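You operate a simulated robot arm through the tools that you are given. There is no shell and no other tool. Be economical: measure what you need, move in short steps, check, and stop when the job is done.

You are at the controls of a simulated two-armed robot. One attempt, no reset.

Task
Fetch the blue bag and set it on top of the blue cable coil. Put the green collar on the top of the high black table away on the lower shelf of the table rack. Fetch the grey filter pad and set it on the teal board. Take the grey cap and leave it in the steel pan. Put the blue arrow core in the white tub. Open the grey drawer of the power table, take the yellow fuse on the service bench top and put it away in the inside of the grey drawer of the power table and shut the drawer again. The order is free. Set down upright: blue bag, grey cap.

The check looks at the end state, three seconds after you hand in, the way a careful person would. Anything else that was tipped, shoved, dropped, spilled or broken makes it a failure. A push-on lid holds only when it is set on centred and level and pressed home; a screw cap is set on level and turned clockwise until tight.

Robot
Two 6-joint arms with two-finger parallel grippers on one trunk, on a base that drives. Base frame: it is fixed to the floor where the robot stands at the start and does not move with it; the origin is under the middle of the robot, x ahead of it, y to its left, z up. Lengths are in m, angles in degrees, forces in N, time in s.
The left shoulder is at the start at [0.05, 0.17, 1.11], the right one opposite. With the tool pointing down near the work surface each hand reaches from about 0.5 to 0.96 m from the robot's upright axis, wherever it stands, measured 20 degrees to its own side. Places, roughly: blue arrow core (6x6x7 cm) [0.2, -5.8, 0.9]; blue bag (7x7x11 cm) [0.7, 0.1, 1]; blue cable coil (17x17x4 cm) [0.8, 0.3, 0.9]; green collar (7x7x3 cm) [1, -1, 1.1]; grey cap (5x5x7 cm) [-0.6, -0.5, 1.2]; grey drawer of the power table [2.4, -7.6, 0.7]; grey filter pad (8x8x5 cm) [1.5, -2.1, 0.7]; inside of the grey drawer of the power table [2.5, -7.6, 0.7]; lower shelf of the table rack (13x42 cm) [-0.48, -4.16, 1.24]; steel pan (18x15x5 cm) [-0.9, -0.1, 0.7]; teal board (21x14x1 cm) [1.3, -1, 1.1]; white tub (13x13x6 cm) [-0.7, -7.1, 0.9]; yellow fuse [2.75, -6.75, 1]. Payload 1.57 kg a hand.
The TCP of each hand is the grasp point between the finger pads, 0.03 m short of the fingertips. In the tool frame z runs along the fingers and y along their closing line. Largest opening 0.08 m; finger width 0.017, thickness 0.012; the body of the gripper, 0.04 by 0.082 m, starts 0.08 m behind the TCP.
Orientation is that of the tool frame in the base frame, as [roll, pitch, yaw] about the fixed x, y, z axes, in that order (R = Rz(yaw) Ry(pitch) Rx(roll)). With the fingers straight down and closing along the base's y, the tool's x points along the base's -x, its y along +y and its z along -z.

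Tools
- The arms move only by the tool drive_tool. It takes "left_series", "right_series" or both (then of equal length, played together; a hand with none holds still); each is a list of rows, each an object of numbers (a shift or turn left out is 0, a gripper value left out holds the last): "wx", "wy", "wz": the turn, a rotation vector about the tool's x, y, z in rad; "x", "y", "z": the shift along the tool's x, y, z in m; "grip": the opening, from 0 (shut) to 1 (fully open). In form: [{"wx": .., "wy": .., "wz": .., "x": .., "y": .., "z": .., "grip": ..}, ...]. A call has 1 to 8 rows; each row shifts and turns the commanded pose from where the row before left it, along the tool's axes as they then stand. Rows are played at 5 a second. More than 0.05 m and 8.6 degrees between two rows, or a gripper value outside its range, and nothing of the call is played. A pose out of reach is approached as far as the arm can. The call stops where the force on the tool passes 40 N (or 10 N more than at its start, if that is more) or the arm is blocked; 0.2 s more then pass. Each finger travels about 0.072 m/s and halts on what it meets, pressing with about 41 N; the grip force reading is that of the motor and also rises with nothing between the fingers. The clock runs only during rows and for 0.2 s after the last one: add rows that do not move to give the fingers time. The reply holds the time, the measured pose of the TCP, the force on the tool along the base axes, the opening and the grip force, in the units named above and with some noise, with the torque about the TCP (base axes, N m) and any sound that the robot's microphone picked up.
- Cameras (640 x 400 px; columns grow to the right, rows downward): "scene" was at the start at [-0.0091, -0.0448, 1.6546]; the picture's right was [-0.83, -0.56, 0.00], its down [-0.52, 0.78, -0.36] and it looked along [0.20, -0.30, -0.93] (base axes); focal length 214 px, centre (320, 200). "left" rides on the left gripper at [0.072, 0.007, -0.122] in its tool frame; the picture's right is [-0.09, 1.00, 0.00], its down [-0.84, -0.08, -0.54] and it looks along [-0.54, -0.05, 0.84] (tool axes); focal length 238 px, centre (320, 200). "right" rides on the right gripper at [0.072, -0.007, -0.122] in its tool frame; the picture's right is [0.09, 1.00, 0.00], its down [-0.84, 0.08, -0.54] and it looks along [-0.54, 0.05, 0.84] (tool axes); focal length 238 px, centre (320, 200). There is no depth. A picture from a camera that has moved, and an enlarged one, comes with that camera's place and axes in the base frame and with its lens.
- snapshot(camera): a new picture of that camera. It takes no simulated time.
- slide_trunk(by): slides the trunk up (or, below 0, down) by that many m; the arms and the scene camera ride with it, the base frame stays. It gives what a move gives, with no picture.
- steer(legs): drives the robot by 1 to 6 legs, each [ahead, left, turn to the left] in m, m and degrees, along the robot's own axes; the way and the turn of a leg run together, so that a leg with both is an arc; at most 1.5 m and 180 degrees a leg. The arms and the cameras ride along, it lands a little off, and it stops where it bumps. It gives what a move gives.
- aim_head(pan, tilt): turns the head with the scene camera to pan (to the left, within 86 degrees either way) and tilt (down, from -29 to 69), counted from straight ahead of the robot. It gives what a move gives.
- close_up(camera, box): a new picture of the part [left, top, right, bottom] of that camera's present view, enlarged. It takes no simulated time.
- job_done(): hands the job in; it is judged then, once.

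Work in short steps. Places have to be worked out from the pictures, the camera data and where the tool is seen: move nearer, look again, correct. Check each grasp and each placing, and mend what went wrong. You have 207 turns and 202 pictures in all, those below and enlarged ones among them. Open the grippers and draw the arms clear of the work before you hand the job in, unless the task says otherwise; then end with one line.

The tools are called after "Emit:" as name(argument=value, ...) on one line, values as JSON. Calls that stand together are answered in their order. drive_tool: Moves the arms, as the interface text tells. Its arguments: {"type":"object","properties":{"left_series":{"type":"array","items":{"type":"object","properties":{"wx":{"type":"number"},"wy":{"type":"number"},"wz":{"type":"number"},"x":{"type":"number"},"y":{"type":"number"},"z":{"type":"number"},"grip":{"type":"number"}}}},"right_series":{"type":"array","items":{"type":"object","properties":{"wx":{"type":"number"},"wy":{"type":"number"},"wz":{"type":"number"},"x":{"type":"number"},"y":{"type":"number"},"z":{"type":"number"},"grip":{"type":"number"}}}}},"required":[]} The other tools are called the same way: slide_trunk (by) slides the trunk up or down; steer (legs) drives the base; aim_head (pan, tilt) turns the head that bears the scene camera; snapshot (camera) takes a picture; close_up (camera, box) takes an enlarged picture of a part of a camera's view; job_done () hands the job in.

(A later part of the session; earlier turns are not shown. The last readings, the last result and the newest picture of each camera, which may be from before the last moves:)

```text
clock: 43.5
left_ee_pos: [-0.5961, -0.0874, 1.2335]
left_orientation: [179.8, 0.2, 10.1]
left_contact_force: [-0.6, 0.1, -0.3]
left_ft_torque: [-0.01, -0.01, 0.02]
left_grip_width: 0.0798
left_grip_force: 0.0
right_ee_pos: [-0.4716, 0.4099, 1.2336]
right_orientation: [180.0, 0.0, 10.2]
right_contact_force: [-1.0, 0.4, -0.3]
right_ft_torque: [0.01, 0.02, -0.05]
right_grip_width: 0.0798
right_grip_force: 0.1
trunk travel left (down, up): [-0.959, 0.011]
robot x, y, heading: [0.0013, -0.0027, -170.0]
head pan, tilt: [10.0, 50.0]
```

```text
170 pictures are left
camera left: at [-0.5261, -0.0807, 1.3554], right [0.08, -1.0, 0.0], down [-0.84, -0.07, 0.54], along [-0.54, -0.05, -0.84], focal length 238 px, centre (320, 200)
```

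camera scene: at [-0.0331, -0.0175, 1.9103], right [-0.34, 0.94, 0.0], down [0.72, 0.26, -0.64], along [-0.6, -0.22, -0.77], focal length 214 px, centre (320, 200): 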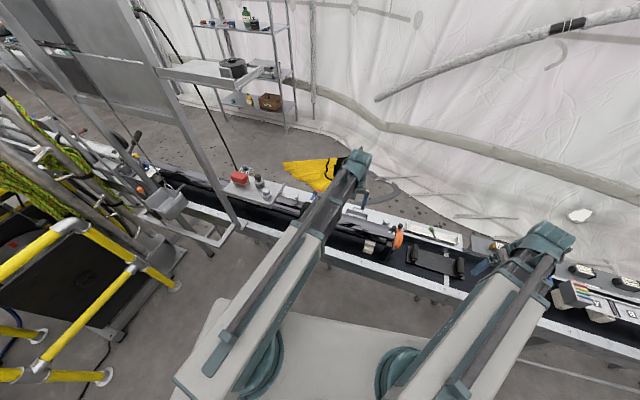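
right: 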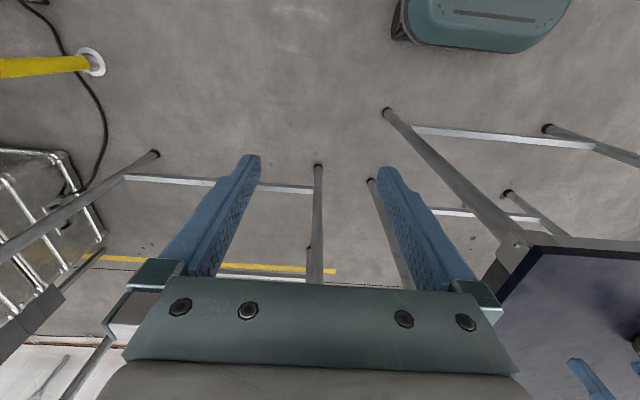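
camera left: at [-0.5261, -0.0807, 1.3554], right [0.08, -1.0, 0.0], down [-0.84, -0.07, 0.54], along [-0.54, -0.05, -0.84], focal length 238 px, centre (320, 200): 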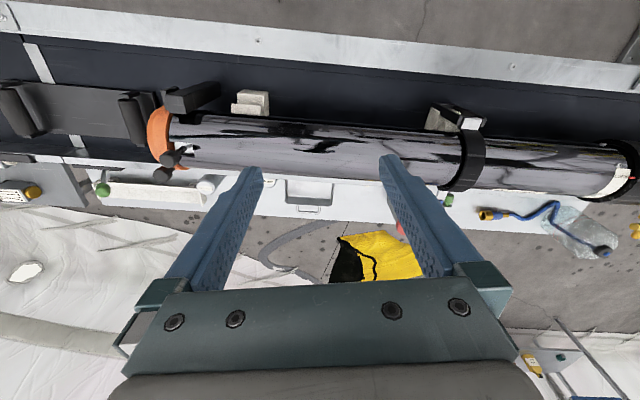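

The pan seems to be the tray behind the tube at about (-0.91,-0.085). Zoom in on it and the cap shelf.

Emit:
close_up(camera="left", box=[230, 100, 390, 250])

Emit:
close_up(camera="scene", box=[200, 140, 320, 215])

Emit:
close_up(camera="scene", box=[330, 170, 500, 280])

```text
2.67 times, centred on (310, 175) of left
camera zoom: at [-0.5261, -0.0807, 1.3554], right [0.08, -1.0, 0.0], down [-0.84, -0.07, 0.54], along [-0.54, -0.05, -0.84], focal length 636 px, centre (347, 267)
```

zoom: 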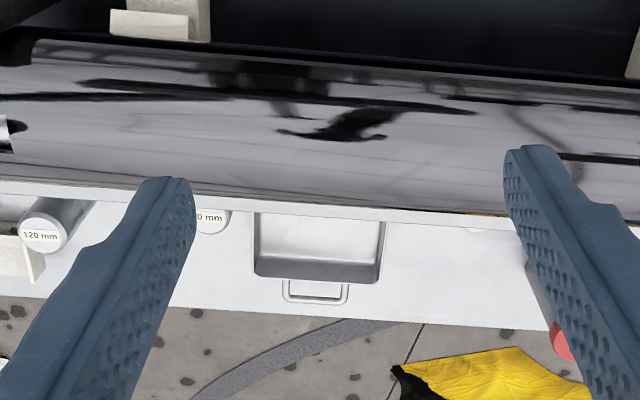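

```text
5.33 times, centred on (260, 178) of scene
camera zoom: at [-0.0331, -0.0175, 1.9103], right [-0.34, 0.94, 0.0], down [0.72, 0.26, -0.64], along [-0.6, -0.22, -0.77], focal length 1144 px, centre (640, 320)
```

zoom: 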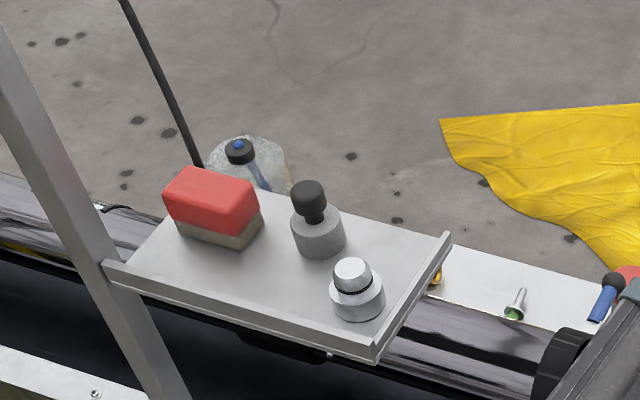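

```text
3.64 times, centred on (415, 225) of scene
camera zoom: at [-0.0331, -0.0175, 1.9103], right [-0.34, 0.94, 0.0], down [0.72, 0.26, -0.64], along [-0.6, -0.22, -0.77], focal length 780 px, centre (-26, 109)
```

zoom: 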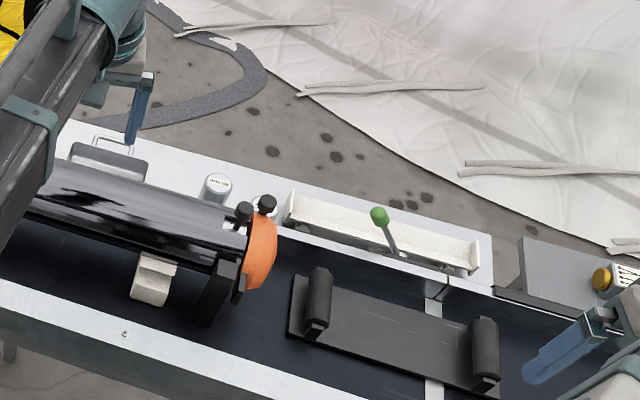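

The grey cap is the grey one with black knob (~(-0.58,-0.51)); the silver one beside it is at (-0.53,-0.44). The hand is too low to pass over it, so I test whether the arm itself can lift here.

Emit:
drive_tool(left_series=[{"z": -0.03}, {"z": -0.03}, {}])

```text
clock: 44.3
left_ee_pos: [-0.5979, -0.087, 1.2342]
left_orientation: [180.0, 0.2, 10.1]
left_contact_force: [0.1, 0.4, -0.2]
left_ft_torque: [0.0, 0.0, -0.02]
left_grip_width: 0.0803
left_grip_force: 0.0
left hand out of reach, approached as far as the arm can: row 1, 2
right_ee_pos: [-0.4724, 0.4101, 1.2339]
right_orientation: [179.9, -0.1, 10.3]
right_contact_force: [0.4, -1.1, 0.3]
right_ft_torque: [-0.02, 0.0, -0.02]
right_grip_width: 0.0801
right_grip_force: 0.1
trunk travel left (down, up): [-0.959, 0.011]
robot x, y, heading: [-0.0001, 0.0031, -169.7]
head pan, tilt: [10.0, 50.0]
```

The arm is SCARA-like: height only by trunk. I move the left hand sideways near the shelf (staying clear) to measure the cap.

Emit:
drive_tool(left_series=[{"x": 0.035}, {"x": 0.035}, {"x": 0.03}, {"y": 0.048}, {"y": 0.048}, {"y": 0.048}, {"y": 0.048}])

Emit:
snapshot(camera="left")

```text
clock: 45.9
left_ee_pos: [-0.4676, -0.2582, 1.2342]
left_orientation: [179.9, 0.1, 10.0]
left_contact_force: [-0.5, -0.4, 0.2]
left_ft_torque: [-0.01, 0.02, -0.03]
left_grip_width: 0.0801
left_grip_force: 0.0
left hand out of reach, approached as far as the arm can: row 3, 5
right_ee_pos: [-0.4711, 0.4103, 1.2338]
right_orientation: [179.9, 0.1, 10.1]
right_contact_force: [-0.4, 0.0, -0.2]
right_ft_torque: [-0.03, -0.01, 0.0]
right_grip_width: 0.0799
right_grip_force: 0.1
trunk travel left (down, up): [-0.959, 0.011]
robot x, y, heading: [0.0004, 0.0015, -169.9]
head pan, tilt: [10.0, 50.0]
```

```text
166 pictures are left
camera left: at [-0.3964, -0.2516, 1.3554], right [0.08, -1.0, 0.0], down [-0.84, -0.07, 0.55], along [-0.54, -0.05, -0.84], focal length 238 px, centre (320, 200)
```

left: 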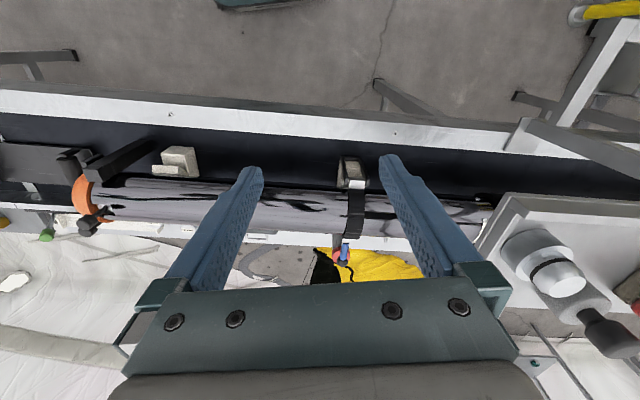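

Triangulation: cap at about (-0.592,-0.528), top z 1.24; silver at (-0.527,-0.444). I'll approach along -x with fingers closing along y, opening 0.06. First square the yaw and slide sideways at x≈-0.45.

Emit:
drive_tool(left_series=[{"wz": 0.0873, "grip": 0.75}, {"wz": 0.0873, "x": 0.01}, {"y": 0.045}, {"y": 0.045}, {"y": 0.045}])

Emit:
snapshot(camera="left")

Emit:
snapshot(camera="scene")

```text
clock: 47.1
left_ee_pos: [-0.4576, -0.3901, 1.2332]
left_orientation: [179.9, 0.2, 0.0]
left_contact_force: [0.6, -0.9, 0.9]
left_ft_torque: [-0.02, 0.0, -0.01]
left_grip_width: 0.0599
left_grip_force: 0.0
right_ee_pos: [-0.4715, 0.4097, 1.2325]
right_orientation: [-179.9, 0.0, 10.2]
right_contact_force: [-0.3, 0.0, -0.3]
right_ft_torque: [0.0, -0.06, 0.01]
right_grip_width: 0.08
right_grip_force: 0.0
trunk travel left (down, up): [-0.959, 0.011]
robot x, y, heading: [-0.0002, 0.0008, -170.0]
head pan, tilt: [10.0, 50.0]
```

```text
165 pictures are left
camera left: at [-0.3863, -0.3976, 1.3551], right [-0.09, -1.0, 0.0], down [-0.84, 0.08, 0.54], along [-0.54, 0.05, -0.84], focal length 238 px, centre (320, 200)
```

left: 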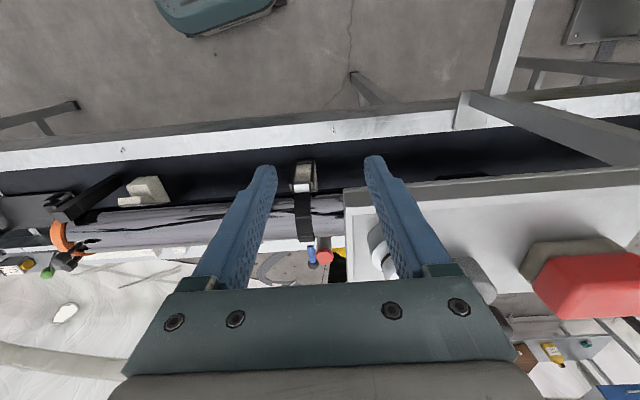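

```text
164 pictures are left
camera scene: at [-0.0332, -0.0193, 1.9102], right [-0.34, 0.94, 0.0], down [0.72, 0.26, -0.64], along [-0.6, -0.22, -0.77], focal length 214 px, centre (320, 200)
```

scene: 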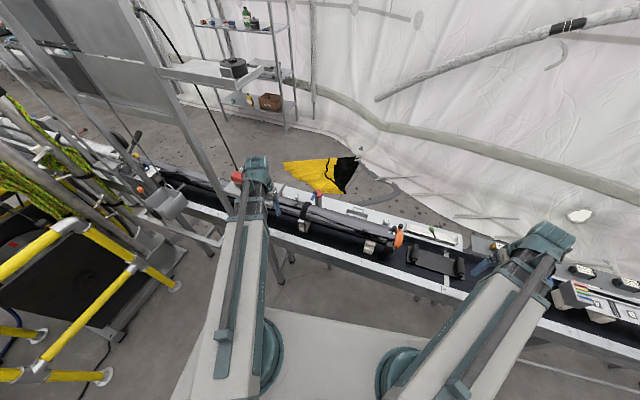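

Slide on to y≈-0.525 and check.

Emit:
drive_tool(left_series=[{"y": 0.045}, {"y": 0.045}, {"y": 0.045}])

Emit:
snapshot(camera="left")

Emit:
close_up(camera="scene", box=[160, 100, 320, 225])

```text
clock: 47.9
left_ee_pos: [-0.4542, -0.5292, 1.2331]
left_orientation: [179.9, 0.1, 0.0]
left_contact_force: [-0.6, -1.0, 0.3]
left_ft_torque: [0.04, 0.0, 0.01]
left_grip_width: 0.0598
left_grip_force: 0.1
left hand out of reach, approached as far as the arm can: row 1
right_ee_pos: [-0.4707, 0.4094, 1.2343]
right_orientation: [-179.9, -0.1, 10.2]
right_contact_force: [0.2, 0.7, 0.6]
right_ft_torque: [-0.02, 0.0, 0.02]
right_grip_width: 0.0802
right_grip_force: 0.1
trunk travel left (down, up): [-0.959, 0.011]
robot x, y, heading: [-0.0004, -0.0038, -169.8]
head pan, tilt: [10.0, 50.0]
```

```text
163 pictures are left
camera left: at [-0.3828, -0.5359, 1.3548], right [-0.09, -1.0, 0.0], down [-0.84, 0.08, 0.54], along [-0.54, 0.05, -0.84], focal length 238 px, centre (320, 200)
```

left: 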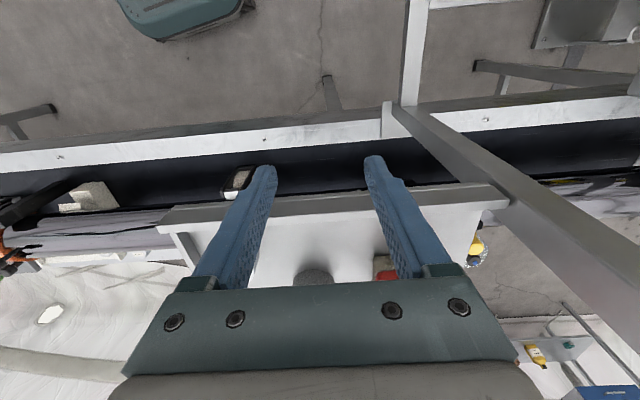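

```text
3.20 times, centred on (240, 162) of scene
camera zoom: at [-0.0332, -0.0196, 1.9102], right [-0.34, 0.94, 0.0], down [0.72, 0.26, -0.64], along [-0.6, -0.22, -0.77], focal length 686 px, centre (576, 320)
```

zoom: 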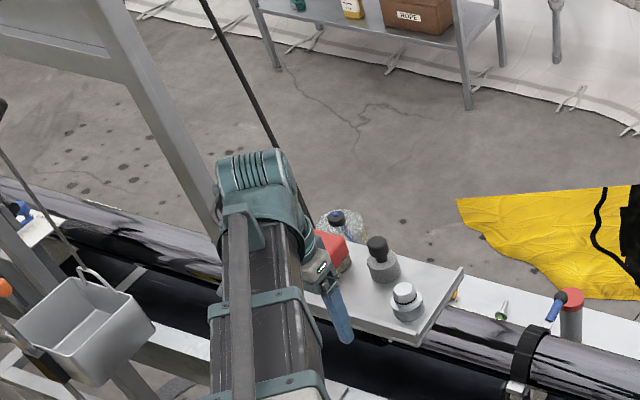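

Cap y refined to ≈-0.517. Lower trunk 0.016 (tips ≈1.187), shift y, widen to 0.064 and advance halfway.

Emit:
slide_trunk(by=-0.016)

Emit:
drive_tool(left_series=[{"y": -0.012, "grip": 0.8}, {"x": -0.03}, {"x": -0.03}, {}])

Emit:
snapshot(camera="left")

Emit:
close_up(camera="scene", box=[160, 100, 320, 225])

```text
clock: 48.6
left_ee_pos: [-0.4534, -0.5268, 1.2182]
left_orientation: [179.8, 0.1, 0.1]
left_contact_force: [0.5, -0.9, 1.6]
left_ft_torque: [0.01, 0.03, -0.01]
left_grip_width: 0.0603
left_grip_force: 0.1
right_ee_pos: [-0.4712, 0.4111, 1.2174]
right_orientation: [180.0, -0.1, 10.2]
right_contact_force: [0.3, 0.3, 0.6]
right_ft_torque: [-0.03, 0.01, 0.01]
right_grip_width: 0.0802
right_grip_force: 0.2
trunk travel left (down, up): [-0.943, 0.027]
robot x, y, heading: [-0.0013, 0.0016, -169.6]
head pan, tilt: [10.0, 50.0]
```

```text
clock: 49.2
left_ee_pos: [-0.4716, -0.5128, 1.217]
left_orientation: [179.9, -1.2, 0.0]
left_contact_force: [7.8, 0.2, 0.6]
left_ft_torque: [0.14, 0.05, -0.27]
left_grip_width: 0.0639
left_grip_force: 0.1
right_ee_pos: [-0.4706, 0.4089, 1.2181]
right_orientation: [-179.9, 0.0, 10.2]
right_contact_force: [-0.1, 0.2, -0.2]
right_ft_torque: [0.01, -0.04, 0.01]
right_grip_width: 0.0801
right_grip_force: 0.1
trunk travel left (down, up): [-0.943, 0.027]
robot x, y, heading: [-0.0003, 0.0012, -169.9]
head pan, tilt: [10.0, 50.0]
stopped in row 3 (left hand): the force on the tool passed its limit at 63 N (the readings are from after the stop); the commanded pose is now the measured one
```

```text
161 pictures are left
camera left: at [-0.4034, -0.5201, 1.3413], right [-0.09, -1.0, 0.0], down [-0.85, 0.08, 0.52], along [-0.52, 0.05, -0.85], focal length 238 px, centre (320, 200)
```

left: 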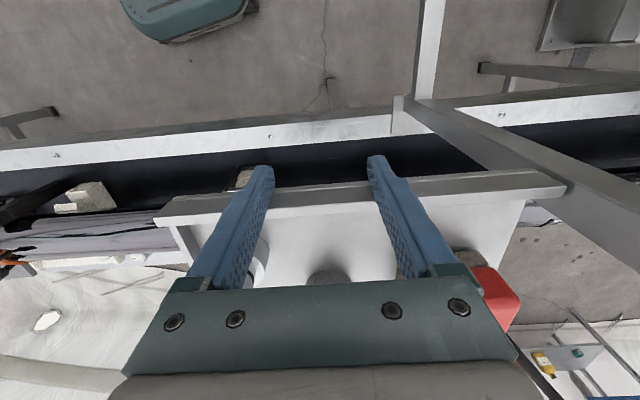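

```text
3.20 times, centred on (240, 162) of scene
camera zoom: at [-0.0325, -0.0178, 1.8944], right [-0.35, 0.94, 0.0], down [0.72, 0.26, -0.64], along [-0.6, -0.22, -0.77], focal length 686 px, centre (576, 320)
```

zoom: 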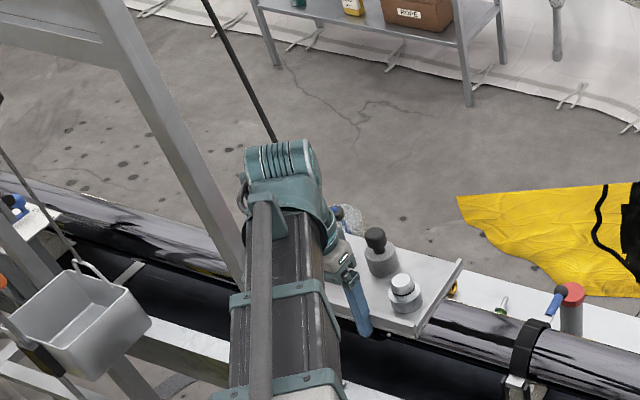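

The fingertips hit the shelf's front lip (~1.20). Back off, raise the trunk to the top and grip the knob instead.

Emit:
drive_tool(left_series=[{"x": 0.02, "wy": -0.021}, {"x": 0.015}])

Emit:
slide_trunk(by=0.026)

Emit:
snapshot(camera="left")

Emit:
close_up(camera="scene", box=[160, 100, 320, 225])

```text
clock: 49.8
left_ee_pos: [-0.4397, -0.5131, 1.2175]
left_orientation: [179.9, 0.2, 0.0]
left_contact_force: [0.0, 0.3, -0.3]
left_ft_torque: [-0.01, 0.0, 0.03]
left_grip_width: 0.0642
left_grip_force: 0.0
right_ee_pos: [-0.4714, 0.4107, 1.2179]
right_orientation: [179.9, 0.0, 10.3]
right_contact_force: [0.5, -0.2, -0.2]
right_ft_torque: [-0.01, 0.0, -0.01]
right_grip_width: 0.0799
right_grip_force: 0.0
trunk travel left (down, up): [-0.943, 0.027]
robot x, y, heading: [0.0012, 0.0017, -169.7]
head pan, tilt: [10.0, 50.0]
```

```text
clock: 50.5
left_ee_pos: [-0.4389, -0.5153, 1.2439]
left_orientation: [179.9, 0.3, 0.0]
left_contact_force: [1.0, 0.4, -0.8]
left_ft_torque: [-0.03, -0.01, 0.0]
left_grip_width: 0.0641
left_grip_force: 0.1
right_ee_pos: [-0.4724, 0.4093, 1.244]
right_orientation: [180.0, 0.0, 10.2]
right_contact_force: [0.0, 0.4, -0.2]
right_ft_torque: [0.0, -0.02, 0.04]
right_grip_width: 0.08
right_grip_force: 0.0
trunk travel left (down, up): [-0.969, 0.001]
robot x, y, heading: [-0.0018, -0.0004, -170.0]
head pan, tilt: [10.0, 50.0]
```

```text
159 pictures are left
camera left: at [-0.3681, -0.5206, 1.3654], right [-0.09, -1.0, 0.0], down [-0.83, 0.08, 0.54], along [-0.54, 0.05, -0.84], focal length 238 px, centre (320, 200)
```

left: 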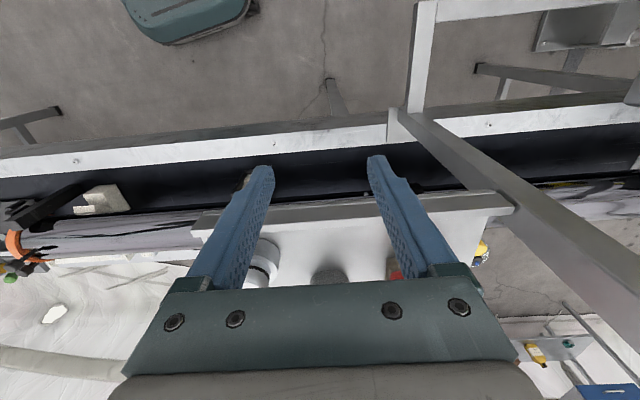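

```text
3.20 times, centred on (240, 162) of scene
camera zoom: at [-0.0331, -0.0176, 1.9203], right [-0.35, 0.94, 0.0], down [0.72, 0.26, -0.64], along [-0.6, -0.22, -0.77], focal length 686 px, centre (576, 320)
```

zoom: 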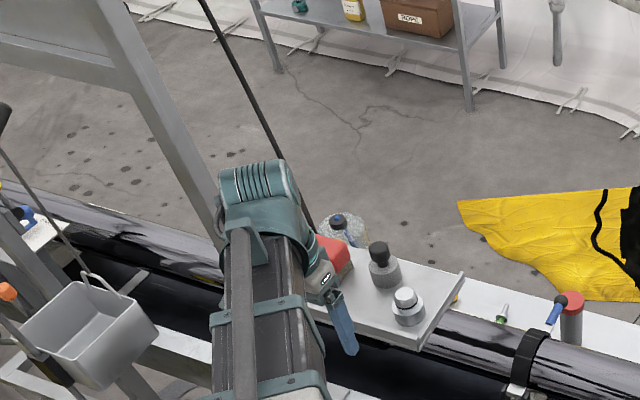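

Narrow the opening to 0.05 to clear the silver neighbour, shift to y≈-0.525 and advance to x≈-0.53.

Emit:
drive_tool(left_series=[{"y": 0.009, "grip": 0.625}, {"x": -0.03}, {"x": -0.03}, {"x": -0.03}, {}])

Emit:
close_up(camera="scene", box=[200, 130, 300, 205])

Emit:
snapshot(camera="left")

```text
clock: 51.3
left_ee_pos: [-0.4726, -0.5241, 1.2431]
left_orientation: [179.9, -1.1, 0.1]
left_contact_force: [6.5, -1.1, 6.5]
left_ft_torque: [0.22, -0.31, -0.22]
left_grip_width: 0.0498
left_grip_force: 0.1
right_ee_pos: [-0.472, 0.4093, 1.2437]
right_orientation: [-180.0, 0.0, 10.3]
right_contact_force: [-0.4, 0.2, 0.3]
right_ft_torque: [-0.01, -0.02, -0.01]
right_grip_width: 0.0799
right_grip_force: 0.1
trunk travel left (down, up): [-0.969, 0.001]
robot x, y, heading: [0.0005, -0.0019, -169.9]
head pan, tilt: [10.0, 50.0]
stopped in row 3 (left hand): the force on the tool passed its limit at 65 N (the readings are from after the stop); the commanded pose is now the measured one
```

```text
5.33 times, centred on (250, 168) of scene
camera zoom: at [-0.0326, -0.0177, 1.9204], right [-0.35, 0.94, 0.0], down [0.72, 0.27, -0.64], along [-0.6, -0.22, -0.77], focal length 1144 px, centre (693, 373)
```

zoom: 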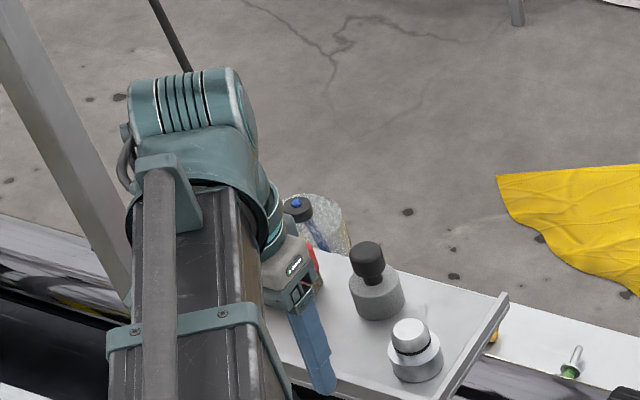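

```text
156 pictures are left
camera left: at [-0.4039, -0.5302, 1.3673], right [-0.09, -1.0, 0.0], down [-0.85, 0.08, 0.52], along [-0.52, 0.05, -0.85], focal length 238 px, centre (320, 200)
```

left: 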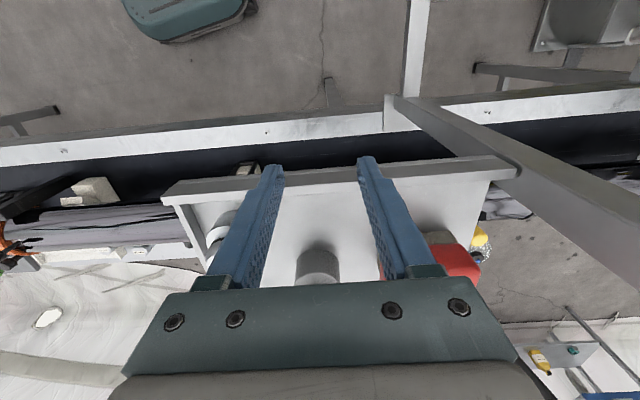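

Still blocked: the +y fingertip meets the lip (lip ≥1.215). I back off and tilt the fingers forward ~25°, which raises the TCP with the fixed-height wrist.

Emit:
drive_tool(left_series=[{"x": 0.03}, {"x": 0.02, "wy": -0.1}, {"wy": -0.1, "z": -0.006}, {"wy": -0.1, "z": -0.008}, {"wy": -0.1, "z": -0.01}, {"wy": -0.04, "z": -0.005}, {}])

Emit:
close_up(camera="scene", box=[200, 130, 300, 205])

Emit:
snapshot(camera="left")

```text
clock: 52.9
left_ee_pos: [-0.4174, -0.5234, 1.263]
left_orientation: [179.9, 24.2, 0.0]
left_contact_force: [-0.6, -0.8, 0.5]
left_ft_torque: [-0.04, 0.0, 0.03]
left_grip_width: 0.05
left_grip_force: 0.1
left hand out of reach, approached as far as the arm can: row 4, 6
right_ee_pos: [-0.4726, 0.4086, 1.2453]
right_orientation: [-179.9, 0.0, 10.3]
right_contact_force: [0.6, -0.5, 0.3]
right_ft_torque: [-0.02, 0.02, -0.01]
right_grip_width: 0.0798
right_grip_force: 0.1
trunk travel left (down, up): [-0.969, 0.001]
robot x, y, heading: [0.0026, -0.0007, -169.8]
head pan, tilt: [10.0, 50.0]
```

```text
5.33 times, centred on (250, 168) of scene
camera zoom: at [-0.0328, -0.0176, 1.9203], right [-0.35, 0.94, 0.0], down [0.72, 0.27, -0.64], along [-0.6, -0.22, -0.77], focal length 1144 px, centre (693, 373)
```

zoom: 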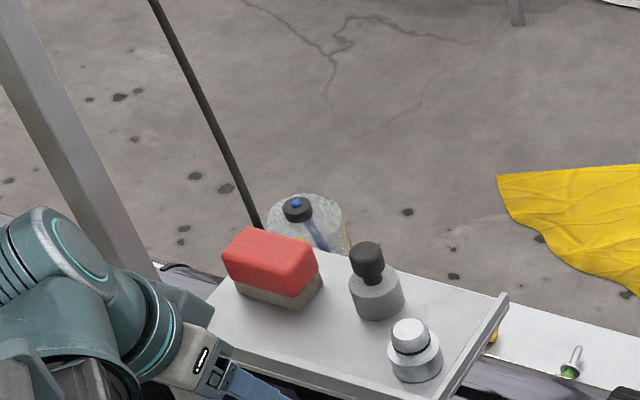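

```text
154 pictures are left
camera left: at [-0.3024, -0.5306, 1.3448], right [-0.08, -1.0, 0.04], down [-0.54, 0.08, 0.84], along [-0.84, 0.05, -0.55], focal length 238 px, centre (320, 200)
```

left: 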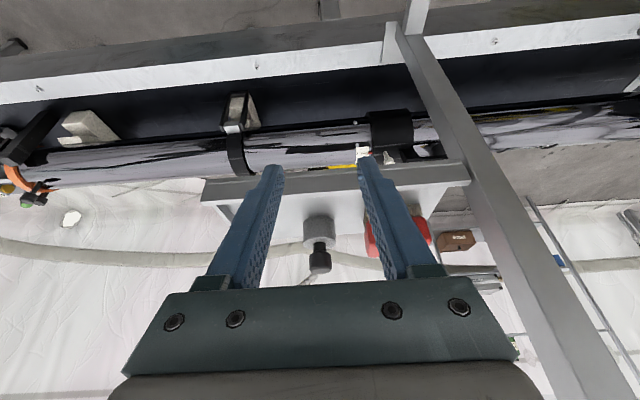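

Now the cap measures (-0.577,-0.510), knob centre z≈1.25. TCP height 1.263 suits gripping the knob. Advance 0.12 along -x and check.

Emit:
drive_tool(left_series=[{"y": -0.01}, {"x": -0.0365, "z": 0.0163}, {"x": -0.0365, "z": 0.0163}, {"x": -0.0365, "z": 0.0163}, {}])

Emit:
snapshot(camera="left")

Emit:
close_up(camera="scene", box=[200, 130, 300, 205])

```text
clock: 54.1
left_ee_pos: [-0.5399, -0.5111, 1.2637]
left_orientation: [179.9, 24.3, 0.2]
left_contact_force: [-0.4, 0.1, 0.0]
left_ft_torque: [0.01, 0.0, 0.04]
left_grip_width: 0.05
left_grip_force: 0.1
right_ee_pos: [-0.4713, 0.409, 1.2438]
right_orientation: [179.9, 0.1, 10.3]
right_contact_force: [0.5, -0.6, -0.7]
right_ft_torque: [0.01, -0.04, -0.02]
right_grip_width: 0.08
right_grip_force: 0.0
trunk travel left (down, up): [-0.969, 0.001]
robot x, y, heading: [0.0003, -0.0016, -170.0]
head pan, tilt: [10.0, 50.0]
```

```text
153 pictures are left
camera left: at [-0.4247, -0.5181, 1.3452], right [-0.08, -1.0, 0.04], down [-0.54, 0.08, 0.84], along [-0.84, 0.05, -0.55], focal length 238 px, centre (320, 200)
```

left: 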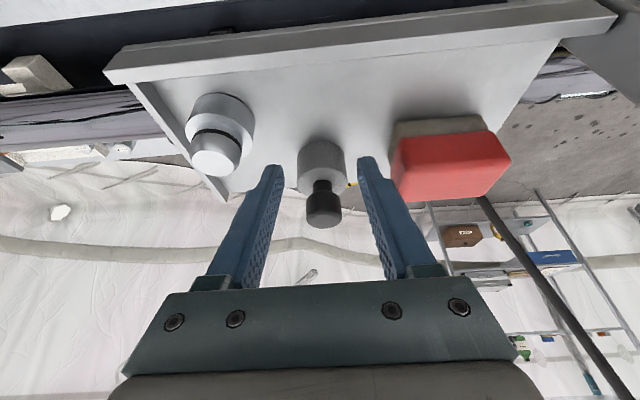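

```text
5.33 times, centred on (250, 168) of scene
camera zoom: at [-0.0316, -0.0174, 1.9203], right [-0.35, 0.94, 0.0], down [0.72, 0.27, -0.64], along [-0.6, -0.22, -0.77], focal length 1144 px, centre (693, 373)
```

zoom: 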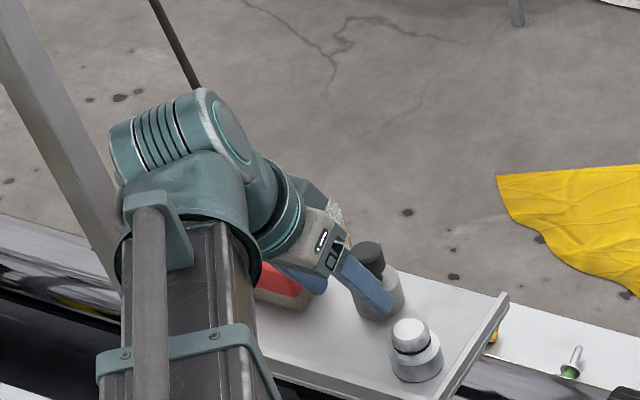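

Knob at (-0.571,-0.511,1.254). Advance 0.028 and close.

Emit:
drive_tool(left_series=[{"x": -0.0256, "z": 0.0114}, {}, {"grip": 0.3}, {"grip": 0.0}, {}, {}])

Emit:
snapshot(camera="left")

```text
clock: 55.5
left_ee_pos: [-0.5677, -0.5125, 1.2627]
left_orientation: [179.9, 24.2, 0.0]
left_contact_force: [0.4, 0.3, 1.9]
left_ft_torque: [0.02, 0.03, -0.01]
left_grip_width: 0.0252
left_grip_force: 36.5
right_ee_pos: [-0.4711, 0.4098, 1.2431]
right_orientation: [179.9, -0.1, 10.3]
right_contact_force: [-0.5, -1.3, -0.3]
right_ft_torque: [0.0, 0.02, -0.02]
right_grip_width: 0.0802
right_grip_force: 0.1
trunk travel left (down, up): [-0.969, 0.001]
robot x, y, heading: [-0.0013, 0.0032, -169.7]
head pan, tilt: [10.0, 50.0]
```

```text
151 pictures are left
camera left: at [-0.453, -0.519, 1.3449], right [-0.08, -1.0, 0.04], down [-0.54, 0.08, 0.84], along [-0.84, 0.05, -0.55], focal length 238 px, centre (320, 200)
```

left: 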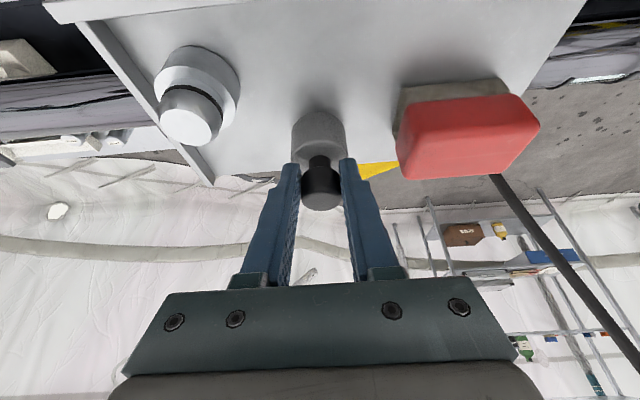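

Knob gripped (0.025). The trunk is at its top, so I lift over the lip by tilting the hand further forward (cap tilts in transit, gets righted after).

Emit:
drive_tool(left_series=[{"wy": -0.1, "x": -0.0044, "z": -0.0086}, {"wy": -0.1, "x": -0.0065, "z": -0.01}, {"wy": -0.1, "x": -0.0083, "z": -0.0105}, {"wy": -0.1, "x": -0.0104, "z": -0.0107}, {"wy": -0.1, "x": -0.0129, "z": -0.0108}, {}])

Emit:
snapshot(camera="left")

Emit:
close_up(camera="scene", box=[200, 130, 300, 205])

```text
clock: 56.9
left_ee_pos: [-0.5685, -0.5103, 1.3307]
left_orientation: [179.8, 52.9, 0.1]
left_contact_force: [0.7, 0.7, -1.0]
left_ft_torque: [0.0, -0.03, 0.04]
left_grip_width: 0.0252
left_grip_force: 36.7
right_ee_pos: [-0.4732, 0.41, 1.244]
right_orientation: [179.9, 0.0, 10.3]
right_contact_force: [-0.8, 0.8, 0.0]
right_ft_torque: [0.01, 0.0, 0.02]
right_grip_width: 0.08
right_grip_force: 0.1
trunk travel left (down, up): [-0.969, 0.001]
robot x, y, heading: [0.0016, 0.0026, -169.8]
head pan, tilt: [10.0, 50.0]
```

```text
150 pictures are left
camera left: at [-0.4303, -0.5179, 1.3471], right [-0.05, -1.0, 0.08], down [-0.07, 0.08, 0.99], along [-1.0, 0.05, -0.08], focal length 238 px, centre (320, 200)
```

left: 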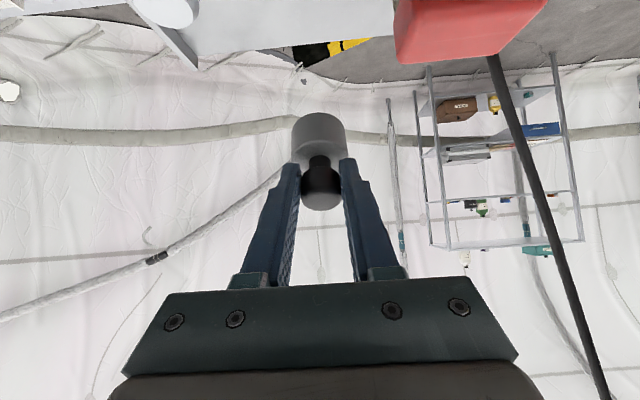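

```text
5.33 times, centred on (250, 168) of scene
camera zoom: at [-0.0331, -0.0177, 1.9203], right [-0.35, 0.94, 0.0], down [0.72, 0.27, -0.64], along [-0.6, -0.22, -0.77], focal length 1144 px, centre (693, 373)
```

zoom: 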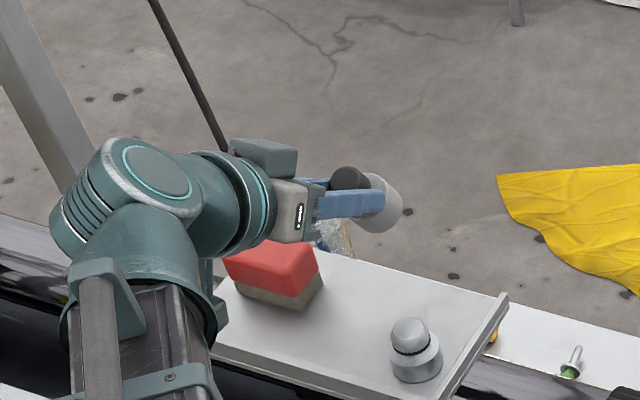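

Lifted well. One more tilt step for height, then move +y over the silver piece and past the shelf.

Emit:
drive_tool(left_series=[{"wy": -0.1, "x": -0.0146, "z": -0.01}, {}, {"y": -0.045}, {"y": -0.045}, {"y": -0.045}, {"y": -0.045}, {"y": -0.045}, {"y": -0.045}])

Emit:
snapshot(camera="scene")

```text
clock: 58.7
left_ee_pos: [-0.6057, -0.2536, 1.3486]
left_orientation: [179.7, 58.6, -0.1]
left_contact_force: [-0.1, 0.1, -0.8]
left_ft_torque: [0.03, -0.03, -0.03]
left_grip_width: 0.0253
left_grip_force: 36.8
left hand out of reach, approached as far as the arm can: row 4, 6, 7, 8
right_ee_pos: [-0.4719, 0.4092, 1.2443]
right_orientation: [180.0, -0.1, 10.3]
right_contact_force: [-0.2, 0.2, 0.5]
right_ft_torque: [-0.02, -0.03, 0.0]
right_grip_width: 0.08
right_grip_force: 0.2
trunk travel left (down, up): [-0.969, 0.001]
robot x, y, heading: [0.0001, 0.0027, -169.8]
head pan, tilt: [10.0, 50.0]
```

```text
148 pictures are left
camera scene: at [-0.033, -0.0166, 1.9203], right [-0.35, 0.94, 0.0], down [0.72, 0.27, -0.64], along [-0.6, -0.22, -0.77], focal length 214 px, centre (320, 200)
```

scene: 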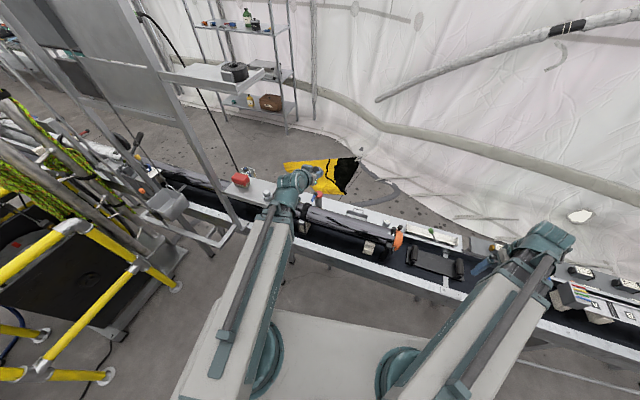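

Cleared the shelf. Tilt back to 24° (cap upright), staying over free space, and shift toward the pan's y.

Emit:
drive_tool(left_series=[{"wy": 0.1, "x": 0.0146, "z": 0.01}, {"wy": 0.1, "x": 0.0129, "z": 0.0108}, {"wy": 0.1, "x": 0.0104, "z": 0.0107}, {"wy": 0.1, "x": 0.0083, "z": 0.0105}, {"wy": 0.1, "x": 0.0065, "z": 0.01}, {"wy": 0.1, "x": 0.0044, "z": 0.0086}, {"y": -0.045}, {"y": -0.045}])

Emit:
snapshot(camera="left")

Emit:
close_up(camera="scene", box=[240, 130, 460, 268])

```text
clock: 60.5
left_ee_pos: [-0.6139, -0.1657, 1.2632]
left_orientation: [179.9, 24.1, 0.1]
left_contact_force: [0.0, 0.1, -0.4]
left_ft_torque: [0.01, 0.0, -0.02]
left_grip_width: 0.0252
left_grip_force: 36.8
left hand out of reach, approached as far as the arm can: row 7
right_ee_pos: [-0.4729, 0.4089, 1.2427]
right_orientation: [180.0, 0.0, 10.4]
right_contact_force: [-0.1, 0.5, -0.2]
right_ft_torque: [-0.01, 0.0, 0.02]
right_grip_width: 0.0799
right_grip_force: 0.1
trunk travel left (down, up): [-0.969, 0.001]
robot x, y, heading: [-0.0004, 0.0007, -169.8]
head pan, tilt: [10.0, 50.0]
```

```text
147 pictures are left
camera left: at [-0.4988, -0.1722, 1.3448], right [-0.08, -1.0, 0.04], down [-0.54, 0.08, 0.84], along [-0.84, 0.05, -0.55], focal length 238 px, centre (320, 200)
```

left: 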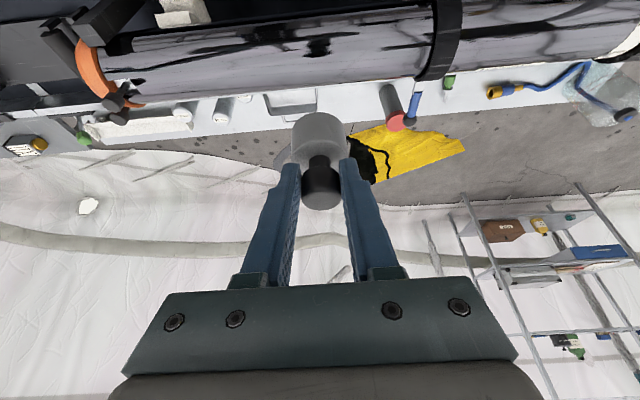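

```text
2.90 times, centred on (350, 199) of scene
camera zoom: at [-0.0332, -0.0171, 1.9203], right [-0.35, 0.94, 0.0], down [0.72, 0.27, -0.64], along [-0.6, -0.22, -0.77], focal length 622 px, centre (233, 203)
```

zoom: 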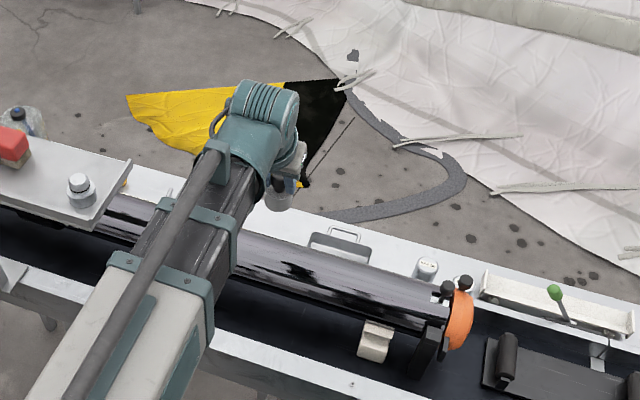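

Triangulated: tube axis (x -0.794, z 0.742, r 0.063), pan centre ≈(-0.912,-0.08), rim ≈0.735. Carry the cap over the pan at height.

Emit:
drive_tool(left_series=[{"x": -0.0411, "z": 0.0183, "y": -0.0143}, {"x": -0.0411, "z": 0.0183, "y": -0.0143}, {"x": -0.0411, "z": 0.0183, "y": -0.0143}, {"x": -0.0411, "z": 0.0183, "y": -0.0143}, {"x": -0.0411, "z": 0.0183, "y": -0.0143}, {"x": -0.0411, "z": 0.0183, "y": -0.0143}, {"x": -0.0219, "z": 0.0098}])

Emit:
snapshot(camera="right")

Emit:
snapshot(camera="left")

```text
clock: 62.1
left_ee_pos: [-0.9045, -0.0805, 1.2628]
left_orientation: [179.8, 24.2, 0.1]
left_contact_force: [-0.2, -0.1, -0.6]
left_ft_torque: [0.0, 0.0, 0.0]
left_grip_width: 0.0254
left_grip_force: 36.8
left hand out of reach, approached as far as the arm can: row 5
right_ee_pos: [-0.4727, 0.409, 1.2437]
right_orientation: [180.0, -0.1, 10.2]
right_contact_force: [0.3, -0.8, -0.1]
right_ft_torque: [0.0, 0.0, 0.02]
right_grip_width: 0.08
right_grip_force: 0.0
trunk travel left (down, up): [-0.969, 0.001]
robot x, y, heading: [-0.0002, -0.0015, -169.9]
head pan, tilt: [10.0, 50.0]
```

```text
145 pictures are left
camera right: at [-0.4021, 0.4278, 1.3656], right [0.27, -0.96, 0.0], down [-0.81, -0.23, 0.54], along [-0.52, -0.14, -0.84], focal length 238 px, centre (320, 200)
```

right: 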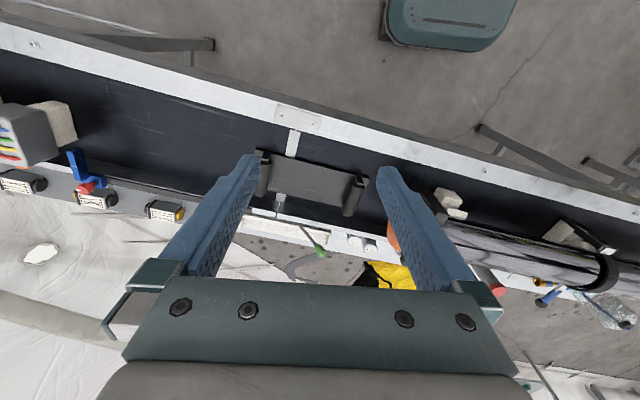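

```text
144 pictures are left
camera left: at [-0.7894, -0.0881, 1.3447], right [-0.08, -1.0, 0.04], down [-0.54, 0.08, 0.84], along [-0.84, 0.05, -0.55], focal length 238 px, centre (320, 200)
```

left: 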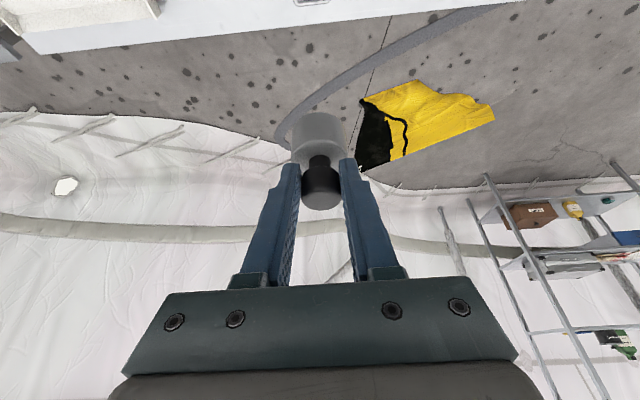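

Pull the right hand back a bit from the conveyor edge, then lower the trunk 0.36 and look.

Emit:
drive_tool(right_series=[{"x": 0.04}, {"x": 0.03}])

Emit:
slide_trunk(by=-0.36)

Emit:
snapshot(camera="left")

Emit:
snapshot(camera="scene")

```text
clock: 62.7
left_ee_pos: [-0.9032, -0.0812, 1.2634]
left_orientation: [179.9, 24.1, 0.1]
left_contact_force: [0.2, 0.4, -0.2]
left_ft_torque: [-0.04, -0.02, 0.0]
left_grip_width: 0.0252
left_grip_force: 37.1
right_ee_pos: [-0.4056, 0.4222, 1.244]
right_orientation: [180.0, 0.0, 10.3]
right_contact_force: [-0.1, -0.3, -0.6]
right_ft_torque: [0.0, -0.03, -0.02]
right_grip_width: 0.0801
right_grip_force: 0.1
trunk travel left (down, up): [-0.969, 0.001]
robot x, y, heading: [-0.0014, -0.0028, -169.7]
head pan, tilt: [10.0, 50.0]
```

```text
clock: 66.2
left_ee_pos: [-0.9042, -0.0822, 0.9024]
left_orientation: [179.9, 24.2, 0.2]
left_contact_force: [0.0, -0.2, 0.1]
left_ft_torque: [0.02, 0.0, 0.0]
left_grip_width: 0.0251
left_grip_force: 36.8
right_ee_pos: [-0.4059, 0.4218, 0.8827]
right_orientation: [180.0, -0.1, 10.2]
right_contact_force: [0.0, -0.3, -0.8]
right_ft_torque: [0.03, -0.01, -0.01]
right_grip_width: 0.0798
right_grip_force: 0.0
trunk travel left (down, up): [-0.609, 0.361]
robot x, y, heading: [0.0029, 0.004, -169.7]
head pan, tilt: [10.0, 50.0]
```

```text
143 pictures are left
camera left: at [-0.7887, -0.0882, 0.9848], right [-0.08, -1.0, 0.04], down [-0.54, 0.08, 0.84], along [-0.84, 0.05, -0.55], focal length 238 px, centre (320, 200)
```

left: 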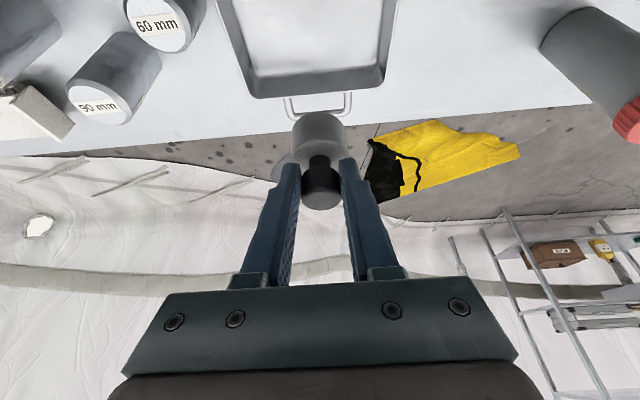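

```text
142 pictures are left
camera scene: at [-0.0328, -0.0175, 1.5603], right [-0.35, 0.94, 0.0], down [0.72, 0.27, -0.64], along [-0.6, -0.22, -0.77], focal length 214 px, centre (320, 200)
```

scene: 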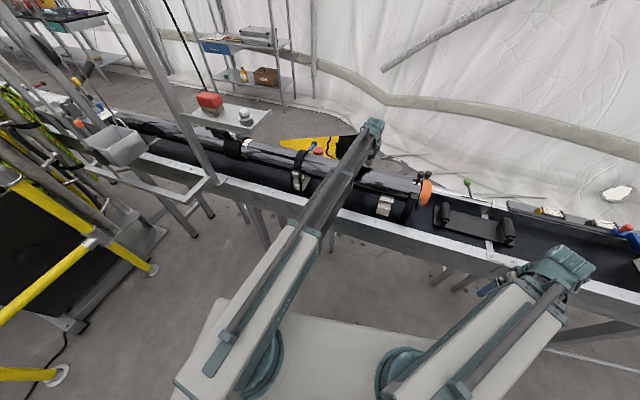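

Pan spans y -0.001…-0.156, far wall x≈-0.948; the cap is inside those bounds. Lower 0.11, then in small steps until contact.

Emit:
slide_trunk(by=-0.1)

Emit:
snapshot(camera="left")

Emit:
close_up(camera="scene", box=[290, 90, 450, 190])

```text
clock: 67.5
left_ee_pos: [-0.9067, -0.0825, 0.831]
left_orientation: [179.8, 25.2, 0.3]
left_contact_force: [0.1, -0.8, -0.6]
left_ft_torque: [0.02, -0.04, -0.01]
left_grip_width: 0.0254
left_grip_force: 36.8
right_ee_pos: [-0.3984, 0.4244, 0.8015]
right_orientation: [-180.0, 1.1, 10.2]
right_contact_force: [-1.1, -0.6, -0.3]
right_ft_torque: [-0.02, -0.04, -0.01]
right_grip_width: 0.08
right_grip_force: 0.0
trunk travel left (down, up): [-0.509, 0.461]
robot x, y, heading: [-0.003, -0.0019, -169.9]
head pan, tilt: [10.0, 50.0]
```

```text
141 pictures are left
camera left: at [-0.7902, -0.0889, 0.9106], right [-0.08, -1.0, 0.04], down [-0.53, 0.08, 0.85], along [-0.85, 0.04, -0.53], focal length 238 px, centre (320, 200)
```

left: 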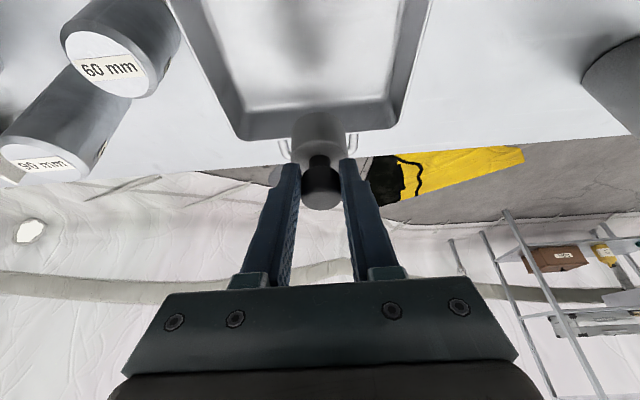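

```text
4.00 times, centred on (370, 140) of scene
camera zoom: at [-0.013, -0.0146, 1.4718], right [-0.35, 0.94, 0.0], down [0.71, 0.26, -0.66], along [-0.62, -0.22, -0.75], focal length 858 px, centre (120, 440)
```

zoom: 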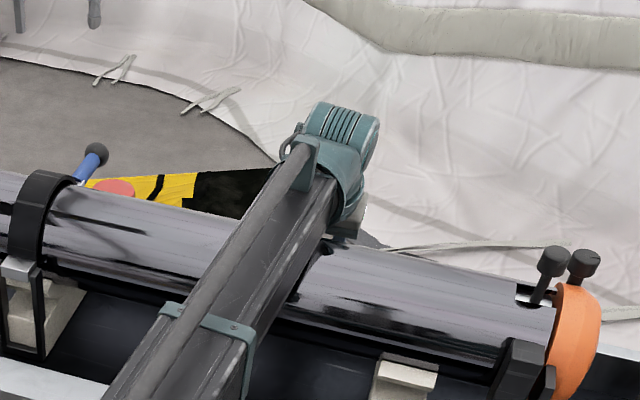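

The robot tipped 1°: some part of the arm is pressing on something. Raise back at once and look.

Emit:
slide_trunk(by=0.1)

Emit:
aim_head(pan=0, tilt=69)

Emit:
snapshot(camera="scene")

Emit:
snapshot(camera="right")

```text
clock: 68.8
left_ee_pos: [-0.9029, -0.0809, 0.9023]
left_orientation: [180.0, 24.2, 0.0]
left_contact_force: [-0.4, 0.5, -1.0]
left_ft_torque: [-0.02, -0.07, 0.0]
left_grip_width: 0.0253
left_grip_force: 37.0
right_ee_pos: [-0.4058, 0.4226, 0.8844]
right_orientation: [-180.0, 0.1, 10.4]
right_contact_force: [0.0, 0.7, -0.6]
right_ft_torque: [0.0, -0.03, 0.03]
right_grip_width: 0.08
right_grip_force: 0.1
trunk travel left (down, up): [-0.609, 0.361]
robot x, y, heading: [-0.0045, 0.0049, -169.6]
head pan, tilt: [10.0, 50.0]
```

```text
clock: 69.6
left_ee_pos: [-0.9039, -0.0817, 0.9021]
left_orientation: [179.9, 24.2, 0.0]
left_contact_force: [1.0, 0.7, -0.2]
left_ft_torque: [-0.04, -0.02, 0.0]
left_grip_width: 0.0251
left_grip_force: 36.7
right_ee_pos: [-0.4063, 0.4223, 0.883]
right_orientation: [179.9, -0.1, 10.4]
right_contact_force: [0.3, 0.1, -0.4]
right_ft_torque: [-0.03, 0.01, 0.04]
right_grip_width: 0.08
right_grip_force: 0.0
trunk travel left (down, up): [-0.609, 0.361]
robot x, y, heading: [0.0004, 0.0038, -169.4]
head pan, tilt: [0.0, 68.8]
```

```text
139 pictures are left
camera scene: at [-0.0157, -0.0009, 1.5384], right [-0.18, 0.98, 0.0], down [0.92, 0.17, -0.36], along [-0.36, -0.06, -0.93], focal length 214 px, centre (320, 200)
```

scene: 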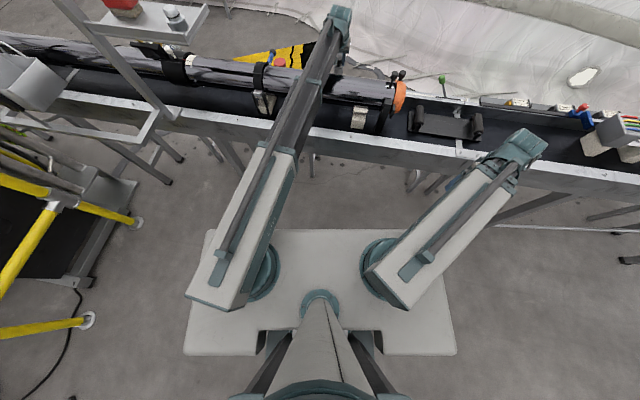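

```text
138 pictures are left
camera right: at [-0.3356, 0.4406, 1.0057], right [0.27, -0.96, 0.0], down [-0.81, -0.23, 0.54], along [-0.52, -0.15, -0.84], focal length 238 px, centre (320, 200)
```

right: 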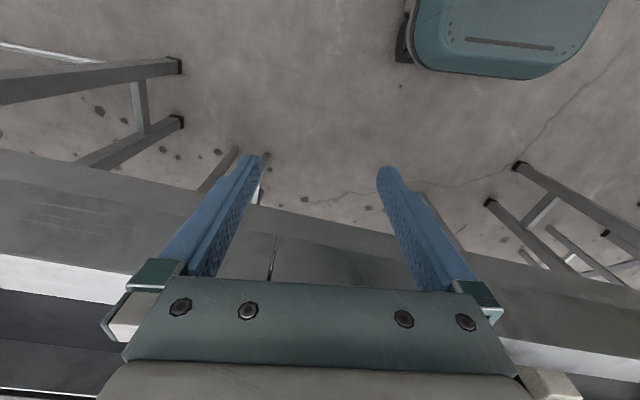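

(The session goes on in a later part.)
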